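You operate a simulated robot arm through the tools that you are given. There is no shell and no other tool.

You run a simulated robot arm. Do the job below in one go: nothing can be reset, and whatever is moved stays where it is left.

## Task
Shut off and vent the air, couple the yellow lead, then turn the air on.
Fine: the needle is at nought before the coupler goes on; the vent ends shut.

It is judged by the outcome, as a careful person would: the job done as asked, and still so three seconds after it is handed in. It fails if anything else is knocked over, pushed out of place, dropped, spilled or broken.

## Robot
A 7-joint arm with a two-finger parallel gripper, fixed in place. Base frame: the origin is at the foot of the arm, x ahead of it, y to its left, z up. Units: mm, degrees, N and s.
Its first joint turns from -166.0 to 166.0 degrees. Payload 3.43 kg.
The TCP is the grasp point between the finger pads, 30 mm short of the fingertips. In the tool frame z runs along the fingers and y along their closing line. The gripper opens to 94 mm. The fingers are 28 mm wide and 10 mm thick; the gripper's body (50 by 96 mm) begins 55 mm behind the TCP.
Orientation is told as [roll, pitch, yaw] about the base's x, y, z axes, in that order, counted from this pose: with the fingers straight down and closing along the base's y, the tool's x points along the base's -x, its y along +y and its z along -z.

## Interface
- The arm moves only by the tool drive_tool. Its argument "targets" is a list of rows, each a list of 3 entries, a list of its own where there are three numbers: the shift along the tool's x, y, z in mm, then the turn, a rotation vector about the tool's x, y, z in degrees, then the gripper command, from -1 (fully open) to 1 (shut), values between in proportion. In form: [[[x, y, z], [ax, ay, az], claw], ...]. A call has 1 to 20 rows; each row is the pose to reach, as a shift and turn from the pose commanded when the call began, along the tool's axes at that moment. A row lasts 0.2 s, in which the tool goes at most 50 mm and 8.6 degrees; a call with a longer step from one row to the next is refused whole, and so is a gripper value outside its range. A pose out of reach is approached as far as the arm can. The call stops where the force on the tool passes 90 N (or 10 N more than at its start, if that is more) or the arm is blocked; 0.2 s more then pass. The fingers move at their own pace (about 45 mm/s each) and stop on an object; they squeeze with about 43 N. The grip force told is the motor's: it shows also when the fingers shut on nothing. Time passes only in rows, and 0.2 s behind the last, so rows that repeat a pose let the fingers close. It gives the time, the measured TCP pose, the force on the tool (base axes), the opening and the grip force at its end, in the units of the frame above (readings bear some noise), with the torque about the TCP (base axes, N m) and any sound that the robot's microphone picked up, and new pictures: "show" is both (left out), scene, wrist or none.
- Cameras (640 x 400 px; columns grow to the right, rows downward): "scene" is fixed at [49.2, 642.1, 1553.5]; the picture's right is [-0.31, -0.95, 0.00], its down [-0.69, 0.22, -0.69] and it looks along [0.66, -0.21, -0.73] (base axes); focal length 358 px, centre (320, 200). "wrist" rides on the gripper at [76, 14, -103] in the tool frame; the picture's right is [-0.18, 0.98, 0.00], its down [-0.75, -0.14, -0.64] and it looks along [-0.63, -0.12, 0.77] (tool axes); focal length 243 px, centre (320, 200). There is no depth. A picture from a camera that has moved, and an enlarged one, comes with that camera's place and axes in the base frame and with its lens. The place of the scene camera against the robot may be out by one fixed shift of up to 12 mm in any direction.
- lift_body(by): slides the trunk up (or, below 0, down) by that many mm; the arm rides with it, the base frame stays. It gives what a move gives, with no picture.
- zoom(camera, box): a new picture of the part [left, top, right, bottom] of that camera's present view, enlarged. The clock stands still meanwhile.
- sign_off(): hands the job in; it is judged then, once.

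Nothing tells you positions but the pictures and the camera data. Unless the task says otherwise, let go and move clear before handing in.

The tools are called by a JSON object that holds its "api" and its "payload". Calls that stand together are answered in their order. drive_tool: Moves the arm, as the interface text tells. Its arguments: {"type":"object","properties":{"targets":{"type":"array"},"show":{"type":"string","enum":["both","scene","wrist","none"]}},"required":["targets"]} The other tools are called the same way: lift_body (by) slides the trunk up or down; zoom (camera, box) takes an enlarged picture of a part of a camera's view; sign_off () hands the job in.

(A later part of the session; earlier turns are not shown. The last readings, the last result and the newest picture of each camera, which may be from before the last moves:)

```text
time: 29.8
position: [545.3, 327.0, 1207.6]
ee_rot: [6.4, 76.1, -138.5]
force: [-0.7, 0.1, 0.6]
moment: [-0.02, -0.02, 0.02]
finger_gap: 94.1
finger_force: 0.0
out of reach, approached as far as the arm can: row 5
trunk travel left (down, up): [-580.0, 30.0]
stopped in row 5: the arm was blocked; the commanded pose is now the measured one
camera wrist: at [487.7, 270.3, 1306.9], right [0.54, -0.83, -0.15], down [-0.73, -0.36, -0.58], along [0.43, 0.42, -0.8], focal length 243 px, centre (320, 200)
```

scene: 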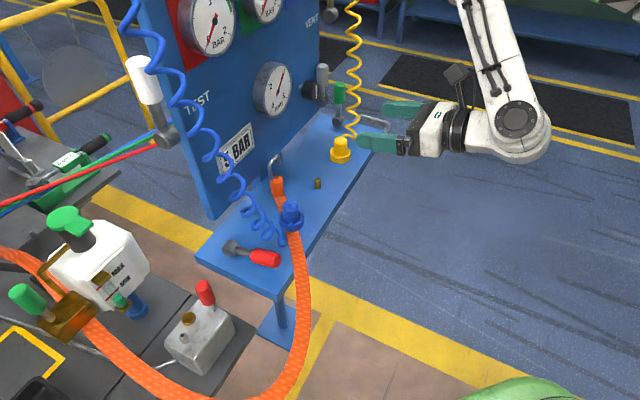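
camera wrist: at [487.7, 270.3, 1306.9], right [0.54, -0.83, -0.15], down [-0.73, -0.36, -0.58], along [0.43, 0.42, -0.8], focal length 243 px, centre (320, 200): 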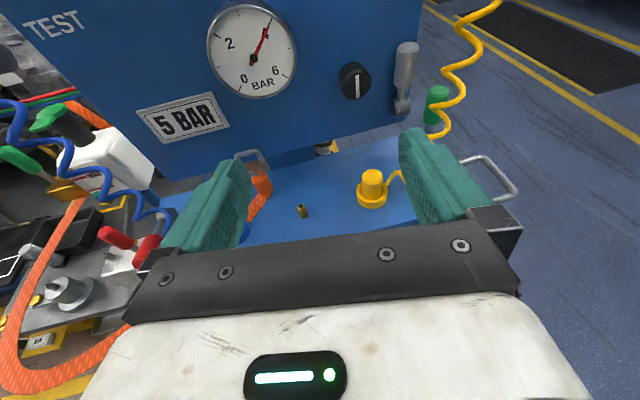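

Raising is limited by how folded the arm is. From this data, the shoulder is around z = 1000 plus the trunk travel, so a lower trunk should let the tool go higher while level. I'll do it in steps.

{"api": "lift_body", "payload": {"by": -120}}

{"api": "drive_tool", "payload": {"targets": [[[24, 0, -6], [0, 0, 0], -1], [[48, 0, -13], [0, 0, 0], -1], [[73, 0, -19], [0, 0, 0], -1], [[97, 0, -25], [0, 0, 0], -1], [[121, 0, -32], [0, 0, 0], -1], [[145, 0, -38], [0, 0, 0], -1]], "show": "none"}}

{"api": "lift_body", "payload": {"by": -120}}

{"api": "drive_tool", "payload": {"targets": [[[24, 0, -6], [0, 0, 0], -1], [[48, 0, -13], [0, 0, 0], -1], [[73, 0, -19], [0, 0, 0], -1], [[97, 0, -25], [0, 0, 0], -1], [[121, 0, -32], [0, 0, 0], -1], [[145, 0, -38], [0, 0, 0], -1], [[170, 0, -45], [0, 3, 0], -1], [[194, 0, -52], [0, 6, 0], -1]], "show": "both"}}

```text
time: 31.3
position: [546.0, 328.4, 1088.5]
ee_rot: [6.6, 76.0, -138.3]
force: [-0.3, -0.3, -0.5]
moment: [-0.02, -0.03, -0.01]
finger_gap: 94.0
finger_force: 0.1
trunk travel left (down, up): [-460.0, 150.0]
```

```text
time: 32.0
position: [524.6, 327.9, 1090.8]
ee_rot: [4.4, 67.3, -140.2]
force: [-1.3, -0.6, 0.3]
moment: [-0.01, 0.0, 0.0]
finger_gap: 93.9
finger_force: 0.1
out of reach, approached as far as the arm can: row 2, 3
trunk travel left (down, up): [-460.0, 150.0]
stopped in row 3: the arm was blocked; the commanded pose is now the measured one
```

```text
time: 33.5
position: [525.2, 326.8, 972.0]
ee_rot: [4.3, 67.4, -140.3]
force: [0.7, -0.2, -0.7]
moment: [-0.03, 0.01, 0.0]
finger_gap: 94.0
finger_force: 0.1
trunk travel left (down, up): [-340.0, 270.0]
```

```text
time: 34.2
position: [511.3, 330.2, 972.0]
ee_rot: [0.7, 58.5, -144.8]
force: [-0.3, 0.8, 0.0]
moment: [0.01, -0.03, -0.05]
finger_gap: 94.2
finger_force: 0.0
trunk travel left (down, up): [-340.0, 270.0]
stopped in row 3: the arm was blocked; the commanded pose is now the measured one
camera wrist: at [481.0, 291.7, 1091.2], right [0.48, -0.86, -0.15], down [-0.85, -0.42, -0.31], along [0.2, 0.28, -0.94], focal length 243 px, centre (320, 200)
```

scene: 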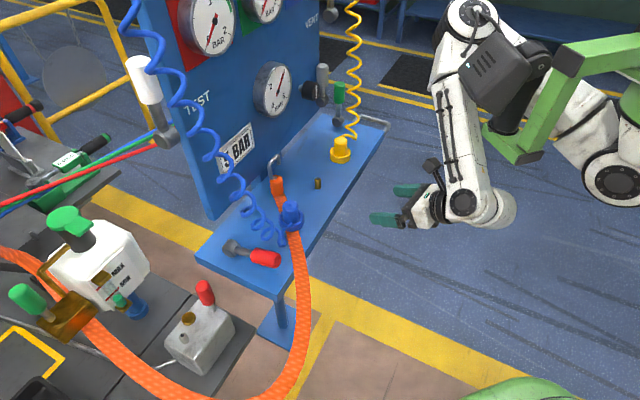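
wrist: 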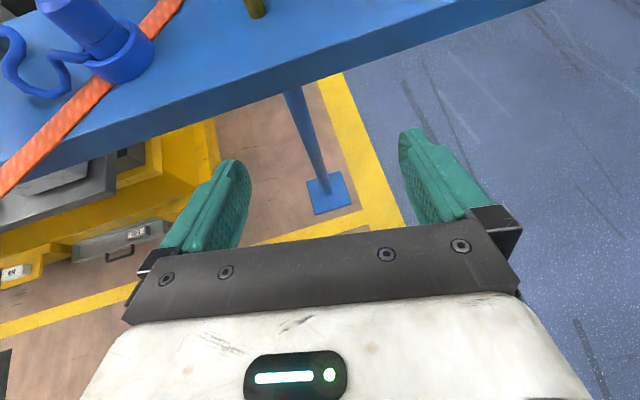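

The forward-tilted tool is limited by height relative to the trunk, so I want the trunk high. I'll raise it again and move to look at the red lever from the front. It's the only one not upright, so it's the likely open supply valve.

{"api": "lift_body", "payload": {"by": 240}}

{"api": "drive_tool", "payload": {"targets": [[[-6, -29, 4], [1.2, 0.2, -0.7], -1], [[-13, -58, 8], [2.5, 0.4, -1.4], -1], [[-19, -87, 12], [3.7, 0.6, -2.1], -1], [[-26, -116, 16], [5, 0.7, -2.7], -1], [[-32, -144, 20], [6.2, 0.9, -3.4], -1], [[-39, -173, 24], [7.5, 1.1, -4.1], -1], [[-45, -202, 28], [8.7, 1.3, -4.8], -1], [[-52, -231, 32], [10, 1.5, -5.5], -1]], "show": "both"}}

```text
time: 36.8
position: [511.9, 330.4, 1211.6]
ee_rot: [0.7, 58.5, -144.8]
force: [-0.6, 0.6, -0.1]
moment: [-0.03, 0.01, 0.01]
finger_gap: 93.9
finger_force: 0.1
trunk travel left (down, up): [-580.0, 30.0]
```

```text
time: 38.5
position: [382.0, 519.7, 1148.3]
ee_rot: [-0.1, 60.0, -134.0]
force: [0.4, 0.1, 0.2]
moment: [0.0, 0.02, 0.0]
finger_gap: 94.0
finger_force: 0.1
trunk travel left (down, up): [-580.0, 30.0]
camera wrist: at [357.4, 473.5, 1267.1], right [0.64, -0.75, -0.16], down [-0.75, -0.57, -0.33], along [0.16, 0.33, -0.93], focal length 243 px, centre (320, 200)
```

scene: 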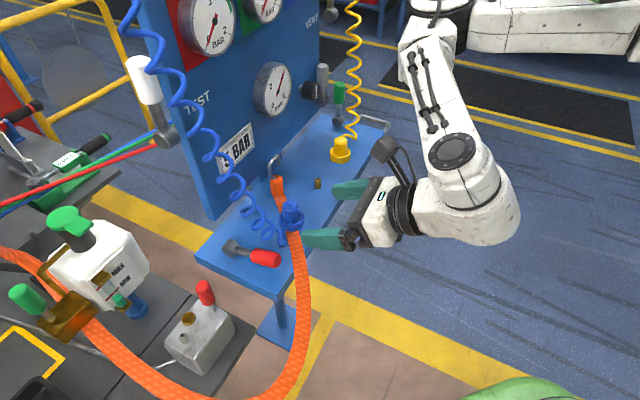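
wrist: 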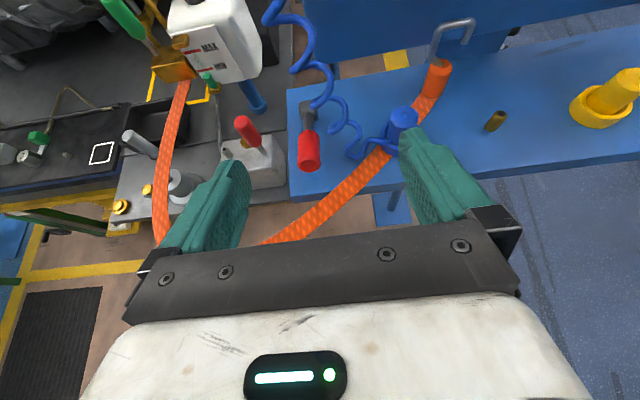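

Now there's a clear view down onto the red lever. I'll zoom in to locate it precisely.

{"api": "zoom", "payload": {"camera": "wrist", "box": [260, 60, 420, 160]}}

{"api": "zoom", "payload": {"camera": "scene", "box": [200, 200, 320, 275]}}

```text
4.00 times, centred on (340, 110) of wrist
camera zoom: at [357.4, 473.5, 1267.1], right [0.64, -0.75, -0.16], down [-0.75, -0.57, -0.33], along [0.16, 0.33, -0.93], focal length 970 px, centre (240, 560)
```

zoom: 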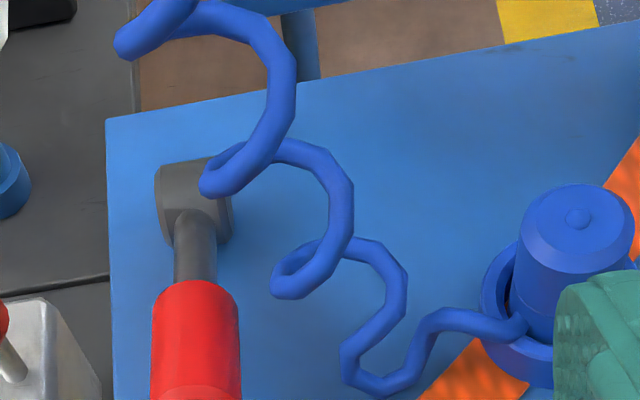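

```text
5.33 times, centred on (260, 238) of scene
camera zoom: at [49.2, 642.1, 1553.5], right [-0.31, -0.95, 0.0], down [-0.69, 0.22, -0.69], along [0.66, -0.21, -0.73], focal length 1908 px, centre (640, 0)
```

zoom: 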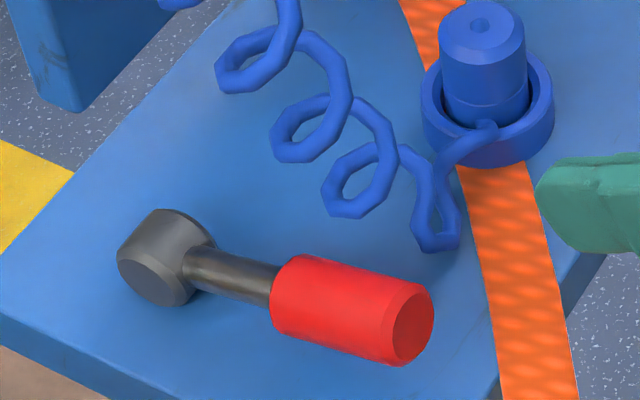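

{"api": "zoom", "payload": {"camera": "wrist", "box": [250, 95, 370, 170]}}

{"api": "zoom", "payload": {"camera": "wrist", "box": [400, 0, 640, 150]}}

```text
5.33 times, centred on (310, 132) of wrist
camera zoom: at [357.4, 473.5, 1267.1], right [0.64, -0.75, -0.16], down [-0.75, -0.57, -0.33], along [0.16, 0.33, -0.93], focal length 1294 px, centre (373, 560)
```

zoom: 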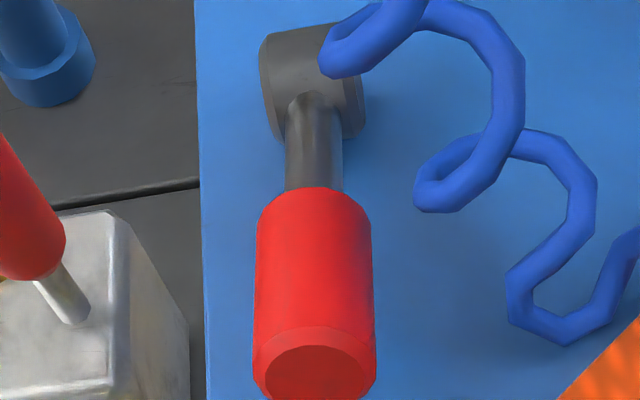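

```text
2.67 times, centred on (520, 75) of wrist
camera zoom: at [357.4, 473.5, 1267.1], right [0.64, -0.75, -0.16], down [-0.75, -0.57, -0.33], along [0.16, 0.33, -0.93], focal length 647 px, centre (-213, 533)
```

zoom: 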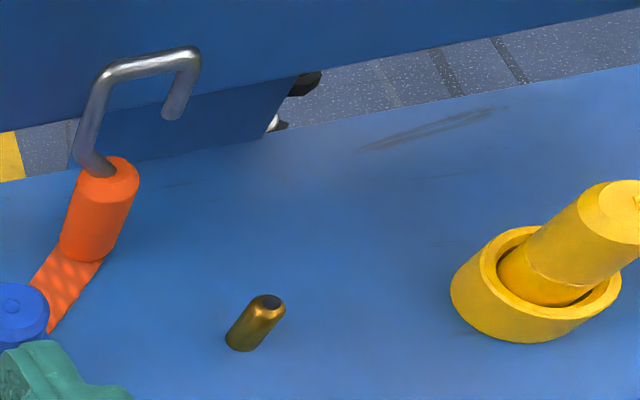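

The red lever pivots at about (504, 681, 976), with its grip end at about (431, 609, 1000), roughly 13° above level. I'll line up in front of it with the fingers closing along the shelf direction.

{"api": "drive_tool", "payload": {"targets": [[[-19, -6, 15], [-0.3, 2.4, 0.15], -1], [[-38, -12, 30], [-0.5, 4.8, 0.3], -0.8], [[-57, -17, 46], [-0.8, 7.2, 0.45], -0.6], [[-76, -23, 61], [-1.0, 9.6, 0.6], -0.4], [[-95, -29, 76], [-1.3, 12, 0.75], -0.3], [[-95, -29, 76], [-1.3, 12, 0.75], -0.3]], "show": "both"}}

```text
time: 40.0
position: [372.3, 552.1, 1029.2]
ee_rot: [-0.6, 72.0, -135.9]
force: [0.8, -0.1, 0.1]
moment: [0.03, -0.02, 0.02]
finger_gap: 61.0
finger_force: 0.1
trunk travel left (down, up): [-580.0, 30.0]
camera wrist: at [330.9, 490.5, 1133.5], right [0.65, -0.74, -0.18], down [-0.7, -0.49, -0.52], along [0.3, 0.46, -0.84], focal length 243 px, centre (320, 200)
```

scene: 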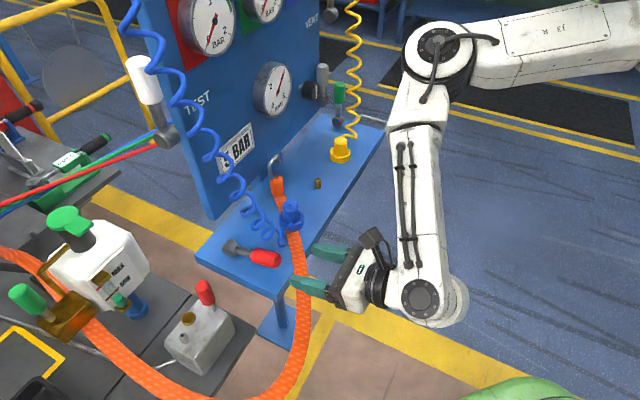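
wrist: 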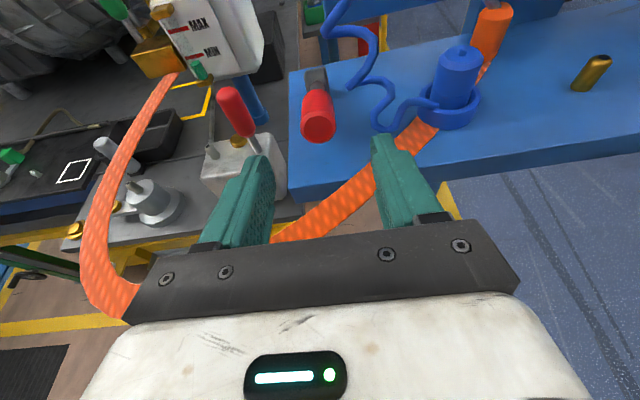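

Aligned. I'll go straight in along the tool axis by about 104 mm and check before closing.

{"api": "drive_tool", "payload": {"targets": [[[0, 0, 25], [0, 0, 0], -0.3], [[0, 0, 50], [0, 0, 0], -0.3], [[0, -1, 70], [0, 0, 0], -0.3], [[0, -1, 90], [0, 0, 0], -0.3], [[0, -1, 104], [0, 0, 0], -0.3], [[0, -1, 104], [0, 0, 0], -0.3]], "show": "both"}}

```text
time: 41.4
position: [442.9, 622.9, 997.7]
ee_rot: [-0.6, 72.0, -136.0]
force: [0.3, 0.3, 0.1]
moment: [0.03, 0.02, -0.01]
finger_gap: 61.2
finger_force: 0.0
trunk travel left (down, up): [-580.0, 30.0]
camera wrist: at [400.8, 561.2, 1102.3], right [0.65, -0.74, -0.18], down [-0.7, -0.49, -0.52], along [0.3, 0.46, -0.84], focal length 243 px, centre (320, 200)
```

scene: 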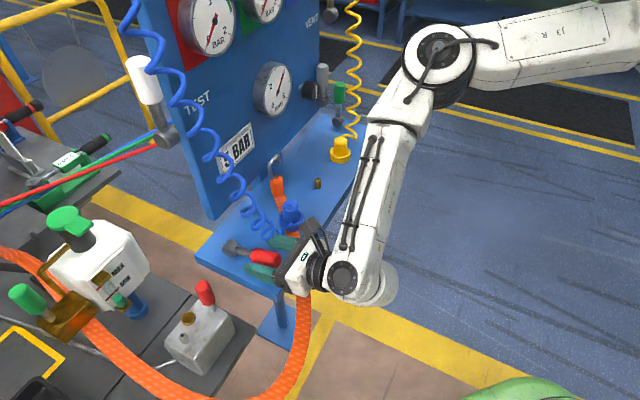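
wrist: 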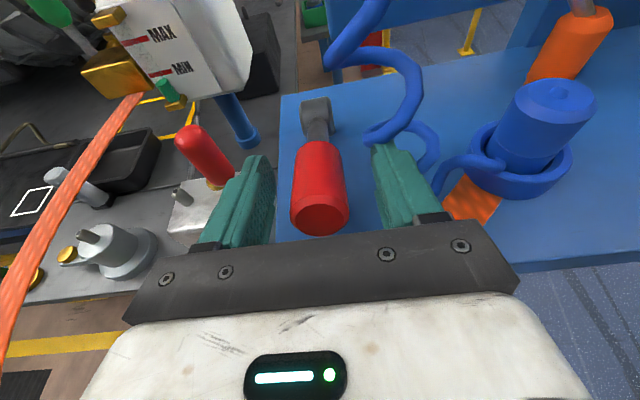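

The grip sits centred between the fingers, so I'll close.

{"api": "drive_tool", "payload": {"targets": [[[0, 0, 0], [0, 0, 0], 1], [[0, 0, 0], [0, 0, 0], 1], [[0, 0, 0], [0, 0, 0], 1], [[0, 0, 0], [0, 0, 0], 1]], "show": "wrist"}}

{"api": "zoom", "payload": {"camera": "scene", "box": [200, 40, 360, 140]}}

```text
time: 42.4
position: [439.9, 623.6, 996.8]
ee_rot: [-0.7, 71.9, -136.1]
force: [-3.9, 9.0, -3.1]
moment: [0.12, 0.13, -0.11]
finger_gap: 31.1
finger_force: 45.0
trunk travel left (down, up): [-580.0, 30.0]
camera wrist: at [399.9, 561.8, 1102.5], right [0.65, -0.74, -0.18], down [-0.7, -0.49, -0.52], along [0.29, 0.46, -0.84], focal length 243 px, centre (320, 200)
```

wrist: 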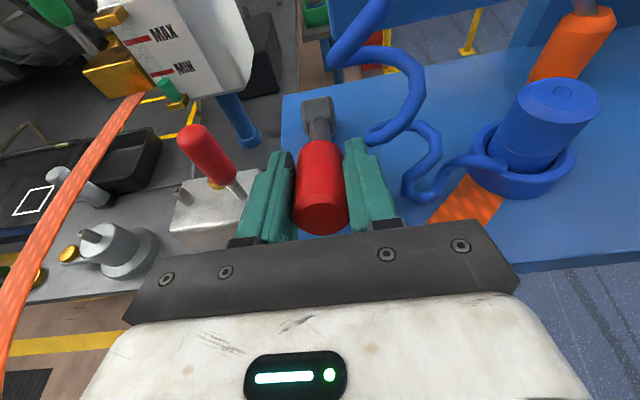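

```text
4.00 times, centred on (280, 90) of scene
camera zoom: at [49.2, 642.1, 1553.5], right [-0.31, -0.95, 0.0], down [-0.69, 0.22, -0.69], along [0.66, -0.21, -0.73], focal length 1431 px, centre (480, 640)
```

zoom: 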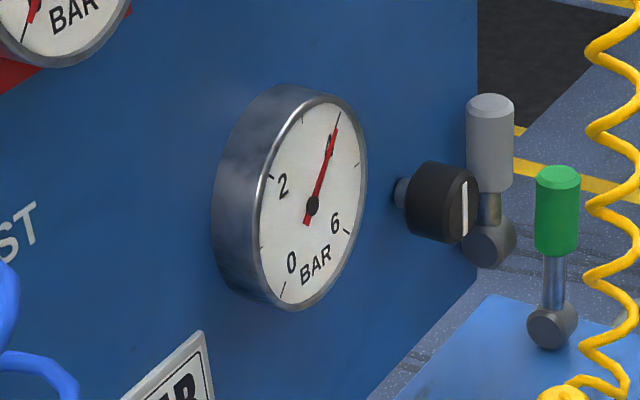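

The grip is held at 31 mm opening. Before moving, the gauge still shows 4 bar. I'll swing the red lever up along its arc and check partway that it follows.

{"api": "drive_tool", "payload": {"targets": [[[5, 0, 0], [0, 0, 0], 1], [[10, 0, 0], [0, 0, 0], 1], [[15.5, 0, 0.3], [0, 0, 0], 1], [[20.8, 0, 0.8], [0, 0, 0], 1], [[26, 0, 2], [0, 0, 0], 1], [[31.4, 0, 3.2], [0, 0, 0], 1], [[36.5, 0, 5], [0, 0, 0], 1], [[41.6, 0, 6.8], [0, 0, 0], 1], [[46.5, 0, 9.2], [0, 0, 0], 1], [[51.3, 0, 11.6], [0, 0, 0], 1]], "show": "both"}}

```text
time: 44.5
position: [458.4, 643.9, 1041.7]
ee_rot: [-0.6, 71.9, -135.8]
force: [-22.6, -2.8, -9.6]
moment: [-1.21, 1.1, -0.05]
finger_gap: 30.6
finger_force: 45.1
trunk travel left (down, up): [-580.0, 30.0]
camera wrist: at [418.2, 580.2, 1147.0], right [0.65, -0.74, -0.18], down [-0.7, -0.49, -0.52], along [0.29, 0.46, -0.84], focal length 243 px, centre (320, 200)
```

scene: 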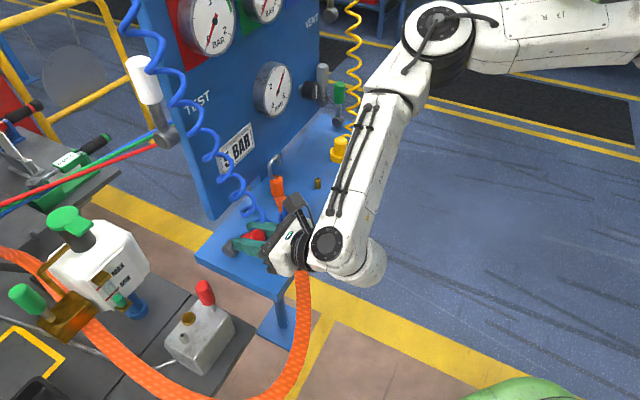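
wrist: 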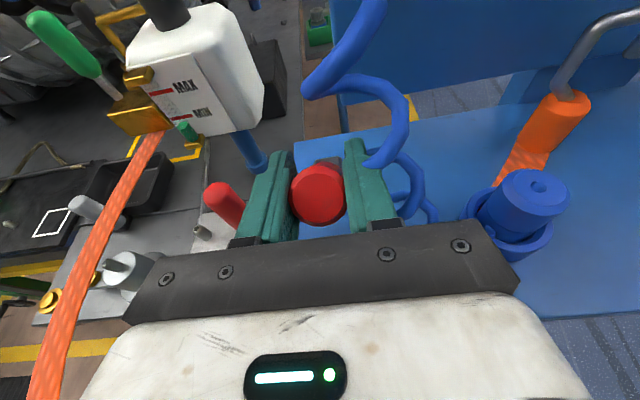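

The lever follows well. I'll carry on up to about 70°.

{"api": "drive_tool", "payload": {"targets": [[[4.6, 0, 2.8], [0, 0, 0], 1], [[9, 0, 6], [0, 0, 0], 1], [[13.2, 0, 9.4], [0, 0, 0], 1], [[17.3, 0, 13], [0, 0, 0], 1], [[21, 0, 17], [0, 0, 0], 1], [[24.6, 0, 21], [0, 0, 0], 1]], "show": "both"}}

{"api": "zoom", "payload": {"camera": "scene", "box": [200, 40, 360, 140]}}

{"api": "zoom", "payload": {"camera": "scene", "box": [190, 180, 350, 280]}}

```text
time: 46.0
position: [478.7, 662.8, 1060.5]
ee_rot: [-0.6, 72.0, -135.8]
force: [-25.6, -5.0, 3.3]
moment: [-1.22, 1.16, -0.02]
finger_gap: 32.5
finger_force: 45.9
trunk travel left (down, up): [-580.0, 30.0]
camera wrist: at [437.2, 599.2, 1165.2], right [0.65, -0.74, -0.18], down [-0.7, -0.49, -0.52], along [0.29, 0.46, -0.84], focal length 243 px, centre (320, 200)
```

scene: 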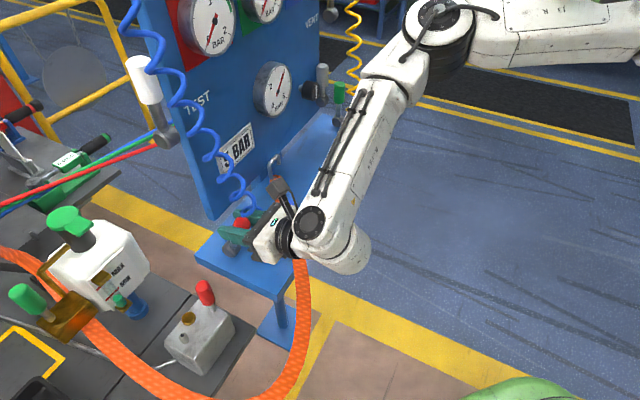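
wrist: 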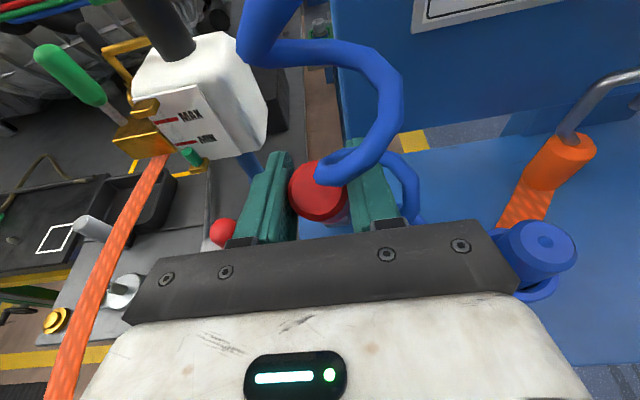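

```text
4.00 times, centred on (280, 90) of scene
camera zoom: at [49.2, 642.1, 1553.5], right [-0.31, -0.95, 0.0], down [-0.69, 0.22, -0.69], along [0.66, -0.21, -0.73], focal length 1431 px, centre (480, 640)
```

zoom: 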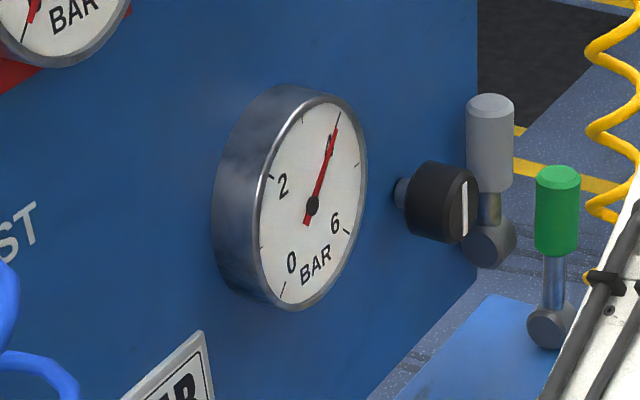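

```text
4.00 times, centred on (270, 230) of scene
camera zoom: at [49.2, 642.1, 1553.5], right [-0.31, -0.95, 0.0], down [-0.69, 0.22, -0.69], along [0.66, -0.21, -0.73], focal length 1431 px, centre (520, 80)
```

zoom: 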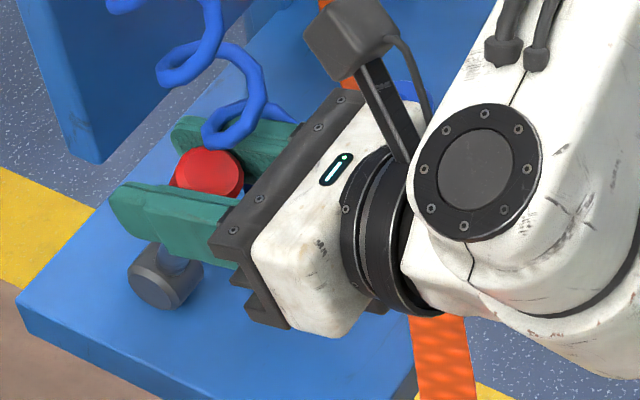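

The lever is near 70° and the gauge holds at 4 bar, which fits a closed supply with pressure trapped. The panel edge is close behind, so I'll re-grip 14 mm further back before finishing the swing to upright.

{"api": "drive_tool", "payload": {"targets": [[[0, 0, 0], [0, 0, 0], -0.1], [[0, 0, 0], [0, 0, 0], -0.1], [[0, 0, -7], [0, 0, 0], -0.1], [[0, 0, -16], [0, 0, 0], -0.1], [[0, 0, -16], [0, 0, 0], 1], [[0, 0, -16], [0, 0, 0], 1], [[0, 0, -16], [0, 0, 0], 1]], "show": "wrist"}}

```text
time: 47.5
position: [468.3, 652.7, 1064.4]
ee_rot: [-0.5, 71.9, -135.7]
force: [-5.4, 8.2, -1.1]
moment: [-0.47, -0.64, -0.12]
finger_gap: 29.7
finger_force: 43.8
trunk travel left (down, up): [-580.0, 30.0]
camera wrist: at [427.1, 589.4, 1168.9], right [0.65, -0.74, -0.18], down [-0.7, -0.49, -0.52], along [0.29, 0.46, -0.84], focal length 243 px, centre (320, 200)
```

wrist: 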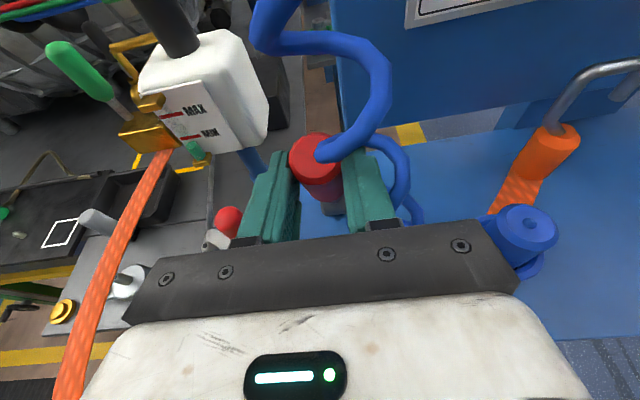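

{"api": "drive_tool", "payload": {"targets": [[[3.2, 0, 4.4], [0, 0, 0], 1], [[6.3, 0, 8.8], [0, 0, 0], 1], [[9, 0, 13.5], [0, 0, 0], 1], [[11.4, 0, 18.4], [0, 0, 0], 1], [[13.5, 0, 23.3], [0, 0, 0], 1], [[15.4, 0, 28.4], [0, 0, 0], 1], [[16.5, 0, 31.5], [0, 0, 0], 1], [[17.2, 0, 34], [0, 0, 0], 1]], "show": "both"}}

{"api": "zoom", "payload": {"camera": "scene", "box": [190, 160, 350, 260]}}

```text
time: 49.4
position: [494.3, 678.0, 1071.0]
ee_rot: [-0.8, 72.1, -136.0]
force: [-22.5, 2.7, 4.7]
moment: [-1.59, 0.11, 0.04]
finger_gap: 29.5
finger_force: 45.3
trunk travel left (down, up): [-580.0, 30.0]
camera wrist: at [453.5, 615.6, 1175.3], right [0.65, -0.74, -0.18], down [-0.7, -0.49, -0.52], along [0.29, 0.46, -0.84], focal length 243 px, centre (320, 200)
```

scene: 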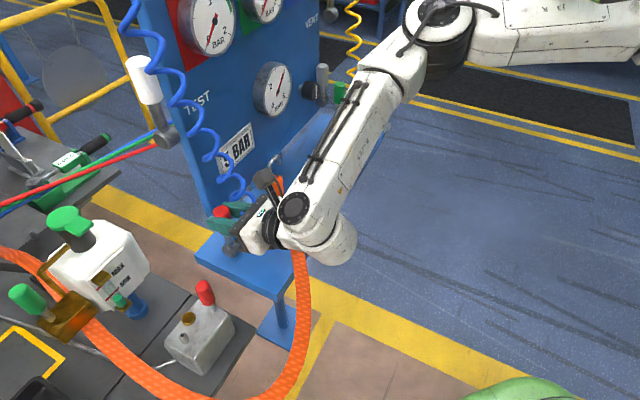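
wrist: 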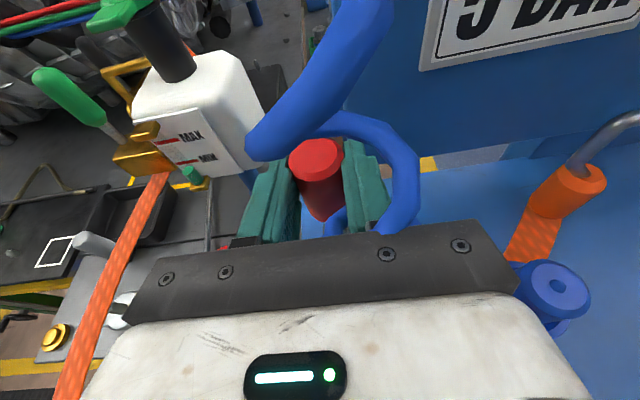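

```text
4.00 times, centred on (270, 210) of scene
camera zoom: at [49.2, 642.1, 1553.5], right [-0.31, -0.95, 0.0], down [-0.69, 0.22, -0.69], along [0.66, -0.21, -0.73], focal length 1431 px, centre (520, 160)
```

zoom: 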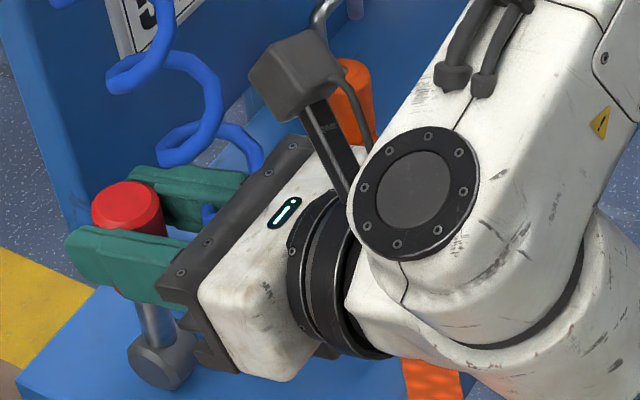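

The red lever now looks upright. I'll release it, back straight out and inspect.

{"api": "drive_tool", "payload": {"targets": [[[0, 0, 0], [0, 0, 0], -0.2], [[0, 0, 0], [0, 0, 0], -0.2], [[0, 0, 0], [0, 0, 0], -0.2], [[0, 0, -25], [0, 0, 0], -0.2], [[0, 0, -55], [0, 0, 0], -0.2], [[0, 0, -90], [0, 0, 0], -0.2], [[0, 0, -125], [0, 0, 0], -0.2]], "show": "both"}}

{"api": "zoom", "payload": {"camera": "scene", "box": [190, 160, 350, 260]}}

{"api": "zoom", "payload": {"camera": "wrist", "box": [220, 40, 440, 178]}}

{"api": "zoom", "payload": {"camera": "scene", "box": [200, 40, 360, 140]}}

```text
time: 51.0
position: [412.2, 592.3, 1108.5]
ee_rot: [-0.7, 72.0, -136.0]
force: [0.2, 0.0, 0.2]
moment: [0.02, 0.02, 0.01]
finger_gap: 56.1
finger_force: 0.0
trunk travel left (down, up): [-580.0, 30.0]
camera wrist: at [370.1, 529.5, 1213.7], right [0.65, -0.74, -0.18], down [-0.7, -0.49, -0.52], along [0.3, 0.46, -0.84], focal length 243 px, centre (320, 200)
```

scene: 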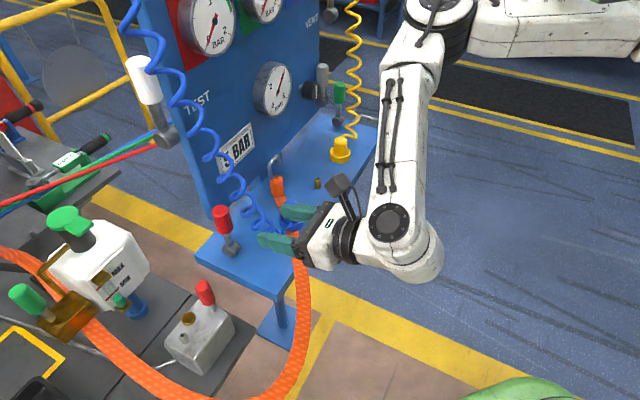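
wrist: 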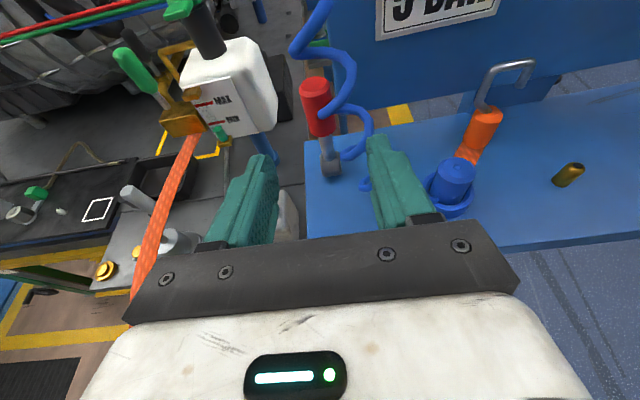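

```text
4.00 times, centred on (270, 210) of scene
camera zoom: at [49.2, 642.1, 1553.5], right [-0.31, -0.95, 0.0], down [-0.69, 0.22, -0.69], along [0.66, -0.21, -0.73], focal length 1431 px, centre (520, 160)
```

zoom: 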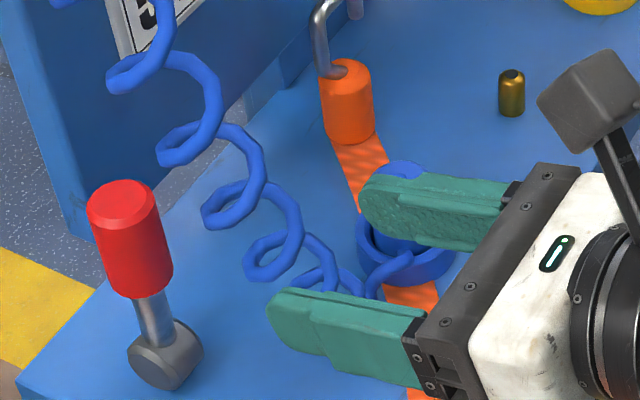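

```text
2.90 times, centred on (330, 109) of wrist
camera zoom: at [370.1, 529.5, 1213.7], right [0.65, -0.74, -0.18], down [-0.7, -0.49, -0.52], along [0.3, 0.46, -0.84], focal length 703 px, centre (291, 464)
```

zoom: 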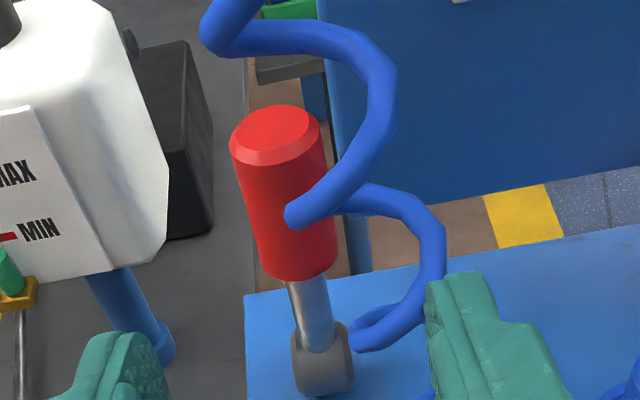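

```text
4.00 times, centred on (280, 90) of scene
camera zoom: at [49.2, 642.1, 1553.5], right [-0.31, -0.95, 0.0], down [-0.69, 0.22, -0.69], along [0.66, -0.21, -0.73], focal length 1431 px, centre (480, 640)
```

zoom: 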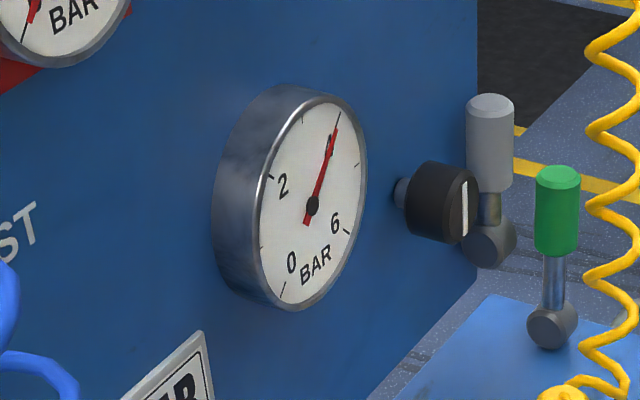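

The red lever is upright and clear, and the needle is still at 4 bar. Next is the purple VENT lever at the upper right. I'll raise the trunk fully and move along the front of the bench toward it.

{"api": "lift_body", "payload": {"by": 30}}

{"api": "drive_tool", "payload": {"targets": [[[5, 20, -20], [0, 0, 0], -0.3], [[10, 50, -40], [0, 0, 0], -0.3], [[15, 90, -55], [0, 0, 0], -0.3], [[20, 130, -70], [0, 0, 0], -0.3], [[25, 170, -86], [0, 0, 0], -0.3], [[28, 215, -86], [0, 0, 0], -0.3], [[30, 260, -86], [0, 0, 0], -0.3], [[30, 300, -86], [0, 0, 0], -0.3], [[30, 340, -86], [0, 0, 0], -0.3]], "show": "both"}}

```text
time: 51.7
position: [412.3, 592.2, 1140.3]
ee_rot: [-0.6, 72.1, -136.0]
force: [-0.3, 0.1, 0.2]
moment: [0.01, -0.02, -0.01]
finger_gap: 56.3
finger_force: 0.0
trunk travel left (down, up): [-610.0, 0.0]
```

```text
time: 53.7
position: [590.1, 316.4, 1198.4]
ee_rot: [-0.4, 71.7, -136.1]
force: [-0.4, 0.3, -0.1]
moment: [0.03, 0.01, 0.03]
finger_gap: 61.1
finger_force: 0.1
out of reach, approached as far as the arm can: row 9
trunk travel left (down, up): [-610.0, 0.0]
camera wrist: at [549.1, 253.5, 1302.9], right [0.64, -0.74, -0.18], down [-0.7, -0.49, -0.52], along [0.3, 0.46, -0.84], focal length 243 px, centre (320, 200)
```

scene: 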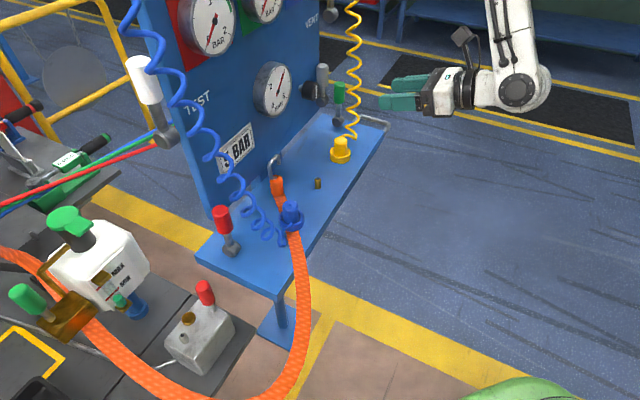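
wrist: 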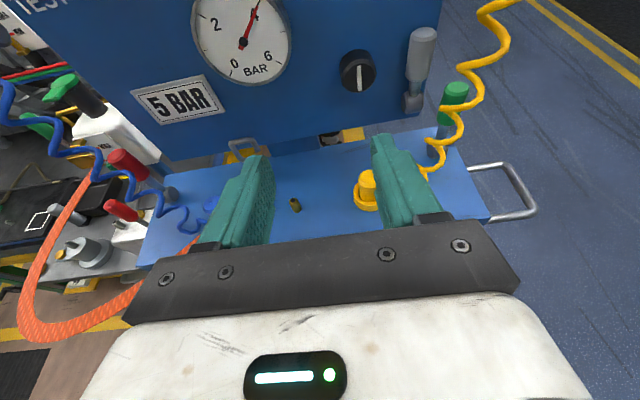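

{"api": "drive_tool", "payload": {"targets": [[[6, 32, 7], [0, -2, 0], -0.3], [[11, 64, 14], [0, -4, 0], -0.3], [[16, 96, 21], [0, -6, 0], -0.3], [[21, 127, 27], [0, -8, 0], -0.3], [[30, 158, 34], [0, -10, 0], -0.3], [[45, 190, 41], [0, -10, 0], -0.3], [[75, 190, 31], [0, -10, 0], -0.3], [[105, 190, 21], [0, -10, 0], -0.3], [[140, 190, 10], [0, -10, 0], -0.3]], "show": "both"}}

```text
time: 55.7
position: [625.1, 315.6, 1173.9]
ee_rot: [-0.5, 60.9, -136.1]
force: [-0.2, 0.7, -0.4]
moment: [-0.01, 0.01, -0.02]
finger_gap: 61.1
finger_force: 0.1
out of reach, approached as far as the arm can: row 1, 2, 3, 4, 5, 6, 7, 8, 9
trunk travel left (down, up): [-610.0, 0.0]
camera wrist: at [598.9, 267.6, 1291.3], right [0.62, -0.77, -0.16], down [-0.76, -0.54, -0.35], along [0.18, 0.34, -0.92], focal length 243 px, centre (320, 200)
```

scene: 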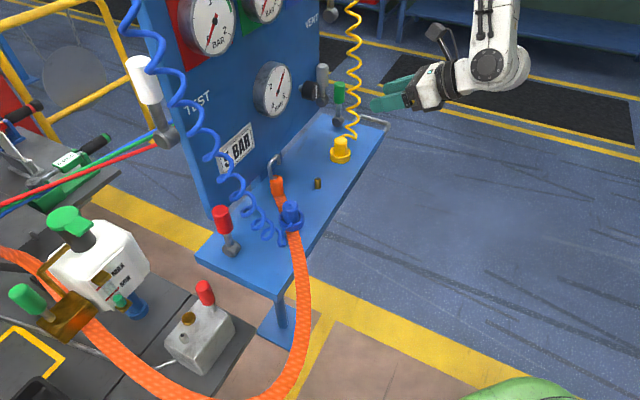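
wrist: 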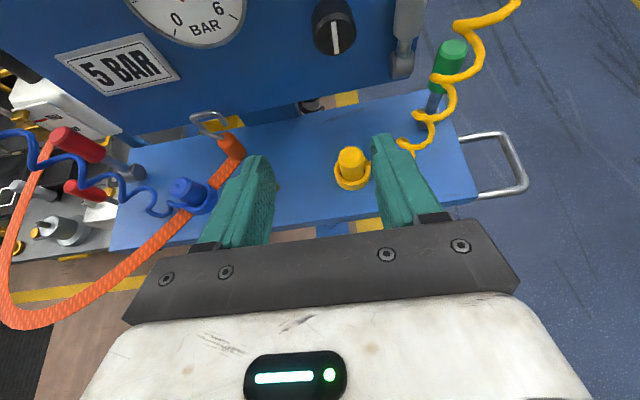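

The wrist seems to be at a joint limit. I'll reduce the tilt first, then go outward and up before tilting again.

{"api": "drive_tool", "payload": {"targets": [[[0, 0, 0], [0, -4, 0], -0.3], [[0, 0, 0], [0, -8, 0], -0.3], [[0, 0, 0], [0, -12, 0], -0.3], [[0, 0, 0], [0, -16, 0], -0.3], [[0, 0, 0], [0, -20, 0], -0.3], [[0, 0, 0], [0, -24, 0], -0.3], [[0, 0, 0], [0, -28, 0], -0.3]], "show": "none"}}

```text
time: 57.3
position: [629.9, 318.3, 1180.9]
ee_rot: [-0.3, 33.9, -135.6]
force: [0.6, -0.6, -0.1]
moment: [0.02, 0.03, -0.01]
finger_gap: 61.1
finger_force: 0.1
trunk travel left (down, up): [-610.0, 0.0]
```

{"api": "drive_tool", "payload": {"targets": [[[8, 25, -1], [0, 0, 0], -0.3], [[16, 50, -2], [0, 0, 0], -0.3], [[24, 75, -3], [0, 0, 0], -0.3], [[33, 100, -5], [0, 0, 0], -0.3], [[42, 125, -10], [0, 0, 0], -0.3], [[52, 150, -18], [0, 0, 0], -0.3], [[62, 175, -27], [0, 0, 0], -0.3], [[71, 175, -37], [0, 0, 0], -0.3]], "show": "scene"}}

```text
time: 59.1
position: [779.1, 218.8, 1250.4]
ee_rot: [-0.3, 33.9, -135.6]
force: [0.2, -0.1, 1.1]
moment: [0.02, 0.03, -0.02]
finger_gap: 61.0
finger_force: 0.0
trunk travel left (down, up): [-610.0, 0.0]
```

scene: 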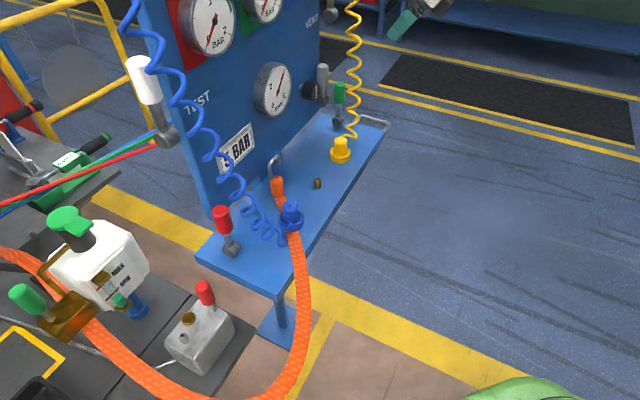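

That works. I'll go up to the handle height, then tilt.

{"api": "drive_tool", "payload": {"targets": [[[16, 0, -25], [0, 0, 0], -0.3], [[33, 0, -50], [0, 0, 0], -0.3], [[50, 0, -75], [0, 0, 0], -0.3], [[50, 0, -75], [0, 4, 0], -0.3], [[50, 0, -75], [0, 8, 0], -0.3], [[50, 0, -75], [0, 12, 0], -0.3], [[50, 0, -75], [0, 16, 0], -0.3], [[50, 0, -75], [0, 20, 0], -0.3], [[50, 0, -75], [0, 24, 0], -0.3], [[50, 0, -75], [0, 28, 0], -0.3]], "show": "both"}}

```text
time: 61.3
position: [780.0, 218.7, 1341.5]
ee_rot: [-0.4, 62.1, -135.7]
force: [-0.2, -0.5, -0.1]
moment: [0.03, 0.04, -0.02]
finger_gap: 60.9
finger_force: 0.2
trunk travel left (down, up): [-610.0, 0.0]
camera wrist: at [751.8, 170.2, 1456.7], right [0.63, -0.76, -0.17], down [-0.76, -0.54, -0.36], along [0.19, 0.35, -0.92], focal length 243 px, centre (320, 200)
```

scene: 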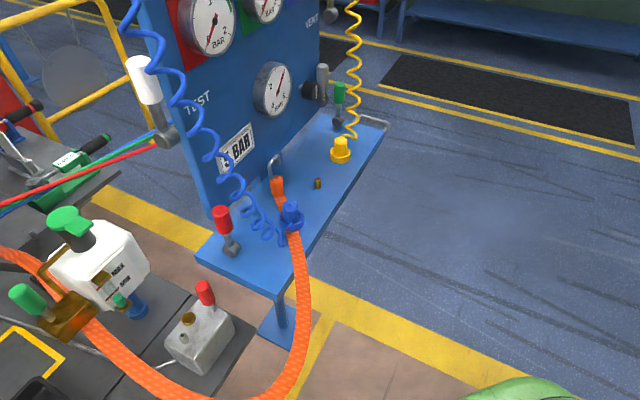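
wrist: 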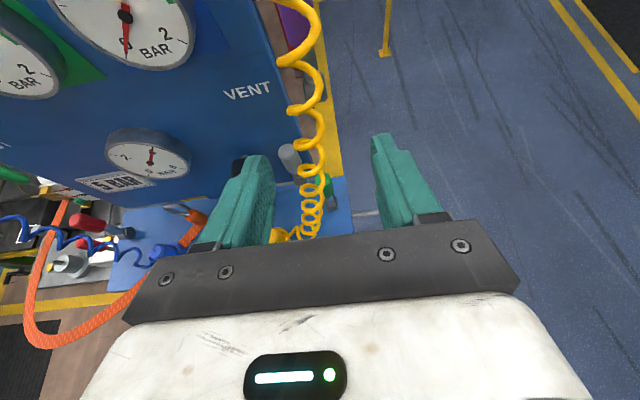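

The purple VENT handle is just visible behind the coil. I'll zoom in.

{"api": "zoom", "payload": {"camera": "wrist", "box": [220, 0, 380, 100]}}

{"api": "zoom", "payload": {"camera": "wrist", "box": [100, 100, 260, 200]}}

```text
4.00 times, centred on (300, 50) of wrist
camera zoom: at [751.8, 170.2, 1456.7], right [0.63, -0.76, -0.17], down [-0.76, -0.54, -0.36], along [0.19, 0.35, -0.92], focal length 970 px, centre (400, 800)
```

zoom: 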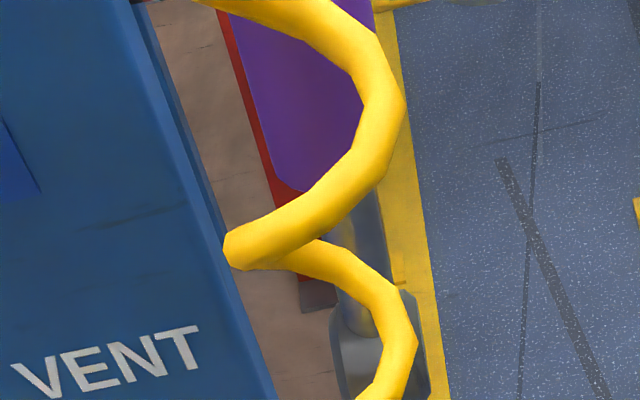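

```text
4.00 times, centred on (180, 150) of wrist
camera zoom: at [751.8, 170.2, 1456.7], right [0.63, -0.76, -0.17], down [-0.76, -0.54, -0.36], along [0.19, 0.35, -0.92], focal length 970 px, centre (880, 400)
```

zoom: 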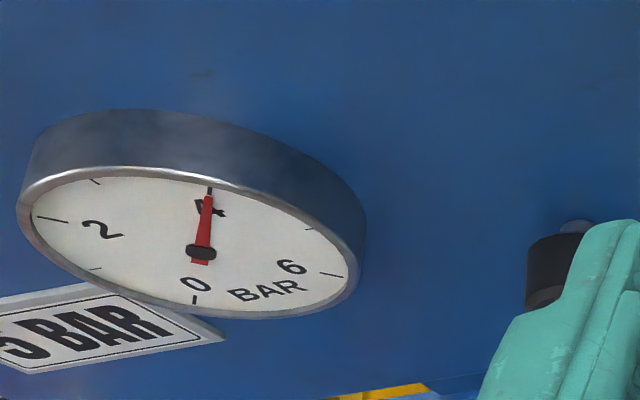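

I need a fuller view of the handle, so I'll tilt up a little more.

{"api": "drive_tool", "payload": {"targets": [[[0, 0, 0], [0, 4, 0], -0.3], [[0, 0, 0], [0, 8, 0], -0.3], [[0, 0, 0], [0, 12, 0], -0.3], [[0, 0, 0], [0, 16, 0], -0.3]], "show": "wrist"}}

{"api": "zoom", "payload": {"camera": "wrist", "box": [220, 0, 380, 100]}}

```text
time: 62.3
position: [779.6, 220.4, 1340.7]
ee_rot: [-0.8, 78.0, -136.1]
force: [-0.7, -1.1, -0.3]
moment: [0.01, 0.0, 0.03]
finger_gap: 61.3
finger_force: 0.0
trunk travel left (down, up): [-610.0, 0.0]
camera wrist: at [730.6, 149.5, 1437.0], right [0.66, -0.73, -0.18], down [-0.66, -0.45, -0.6], along [0.36, 0.52, -0.78], focal length 243 px, centre (320, 200)
```

wrist: 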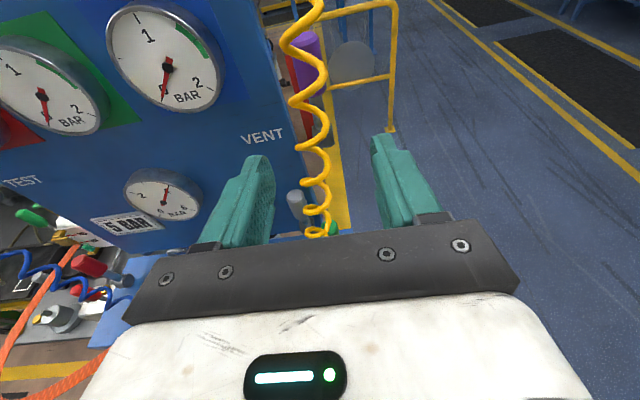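

```text
4.00 times, centred on (300, 50) of wrist
camera zoom: at [730.6, 149.5, 1437.0], right [0.66, -0.73, -0.18], down [-0.66, -0.45, -0.6], along [0.36, 0.52, -0.78], focal length 970 px, centre (400, 800)
```

zoom: 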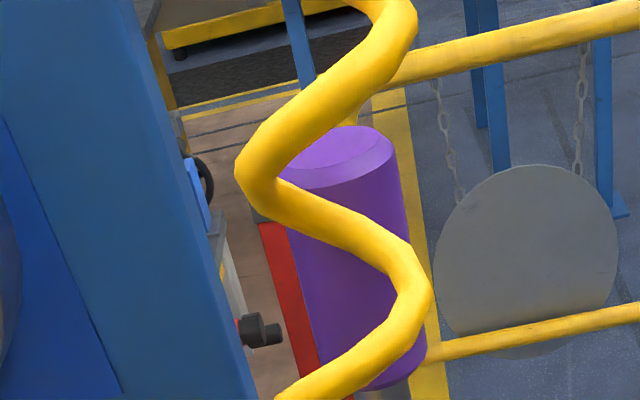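

The purple grip stands vertical at about (906, 351), z from 1296 to 1352, with the coil hanging just in front between the fingers. I'll line up laterally and advance carefully, watching the force.

{"api": "drive_tool", "payload": {"targets": [[[5, -3, 10], [0, 0, 0], -0.3], [[12, -6.6, 30], [0, 0, 0], -0.3], [[19, -6.6, 50], [0, 0, 0], -0.3], [[19, -6.6, 70], [0, 0, 0], -0.3], [[19, -6.6, 85], [0, 0, 0], -0.3], [[19, -6.6, 100], [0, 0, 0], -0.3]], "show": "both"}}

{"api": "zoom", "payload": {"camera": "wrist", "box": [220, 20, 440, 158]}}

```text
time: 63.7
position: [847.4, 296.1, 1338.1]
ee_rot: [-0.9, 78.0, -136.3]
force: [0.4, 1.0, -1.1]
moment: [0.02, 0.0, 0.02]
finger_gap: 61.1
finger_force: 0.1
trunk travel left (down, up): [-610.0, 0.0]
camera wrist: at [799.0, 226.1, 1435.0], right [0.66, -0.73, -0.18], down [-0.66, -0.45, -0.6], along [0.36, 0.52, -0.78], focal length 243 px, centre (320, 200)
```

scene: 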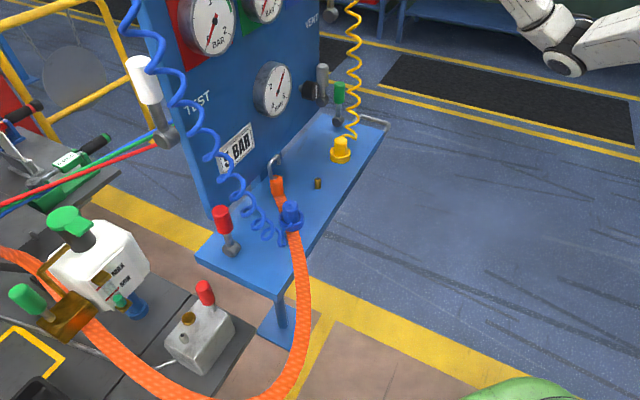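
wrist: 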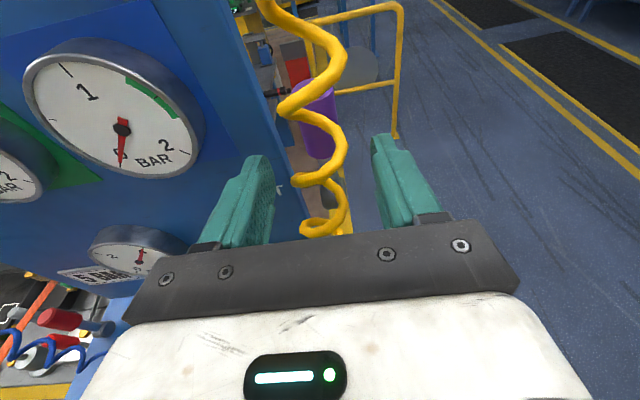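

```text
2.90 times, centred on (330, 89) of wrist
camera zoom: at [799.0, 226.1, 1435.0], right [0.66, -0.73, -0.18], down [-0.66, -0.45, -0.6], along [0.36, 0.52, -0.78], focal length 703 px, centre (291, 522)
```

zoom: 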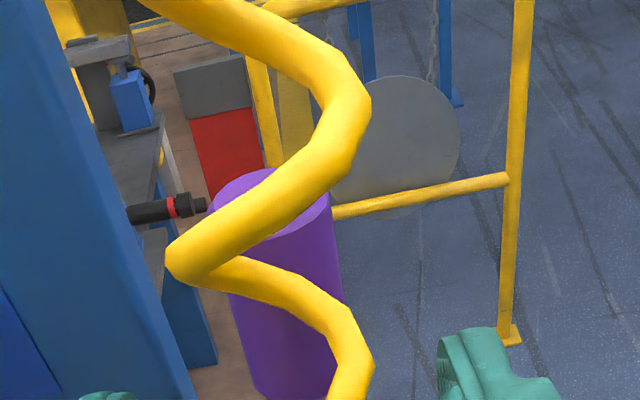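

Aligned within a couple of millimetres, with no contact force. I'll advance the rest of the way.

{"api": "drive_tool", "payload": {"targets": [[[0, 0, 15], [0, 0, 0], -0.3], [[0, 0, 30], [0, 0, 0], -0.3], [[0, 0, 45], [0, 0, 0], -0.3], [[0, 0, 60], [0, 0, 0], -0.3], [[0, 0, 66], [0, 0, 0], -0.3]], "show": "wrist"}}

{"api": "zoom", "payload": {"camera": "wrist", "box": [220, 80, 440, 218]}}

{"api": "zoom", "payload": {"camera": "scene", "box": [280, 0, 440, 100]}}

```text
time: 64.9
position: [893.5, 340.7, 1324.1]
ee_rot: [-0.9, 78.0, -136.3]
force: [0.4, -2.1, -1.0]
moment: [-0.04, 0.03, 0.01]
finger_gap: 60.6
finger_force: 0.0
trunk travel left (down, up): [-610.0, 0.0]
camera wrist: at [844.8, 270.9, 1420.6], right [0.66, -0.73, -0.18], down [-0.66, -0.45, -0.6], along [0.36, 0.52, -0.78], focal length 243 px, centre (320, 200)
```

wrist: 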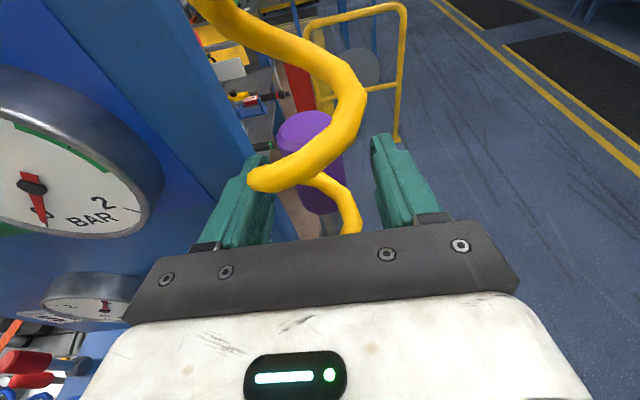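

```text
2.90 times, centred on (330, 149) of wrist
camera zoom: at [844.8, 270.9, 1420.6], right [0.66, -0.73, -0.18], down [-0.66, -0.45, -0.6], along [0.36, 0.52, -0.78], focal length 703 px, centre (291, 348)
```

zoom: 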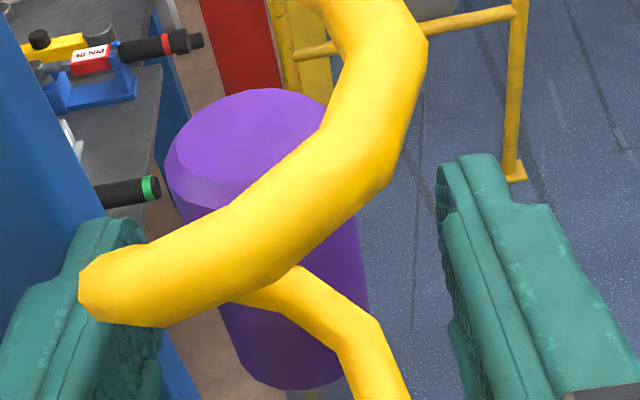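

```text
4.00 times, centred on (360, 50) of scene
camera zoom: at [49.2, 642.1, 1553.5], right [-0.31, -0.95, 0.0], down [-0.69, 0.22, -0.69], along [0.66, -0.21, -0.73], focal length 1431 px, centre (160, 800)
```

zoom: 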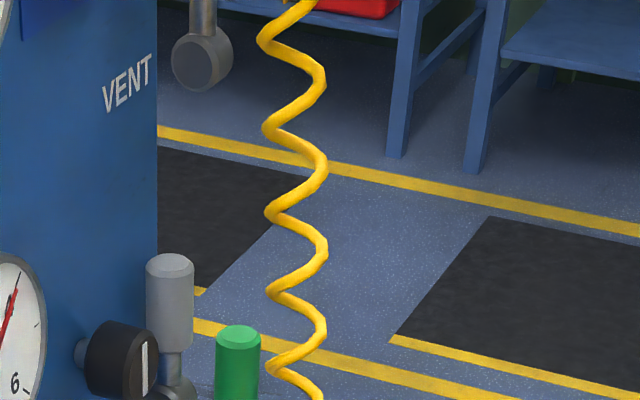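

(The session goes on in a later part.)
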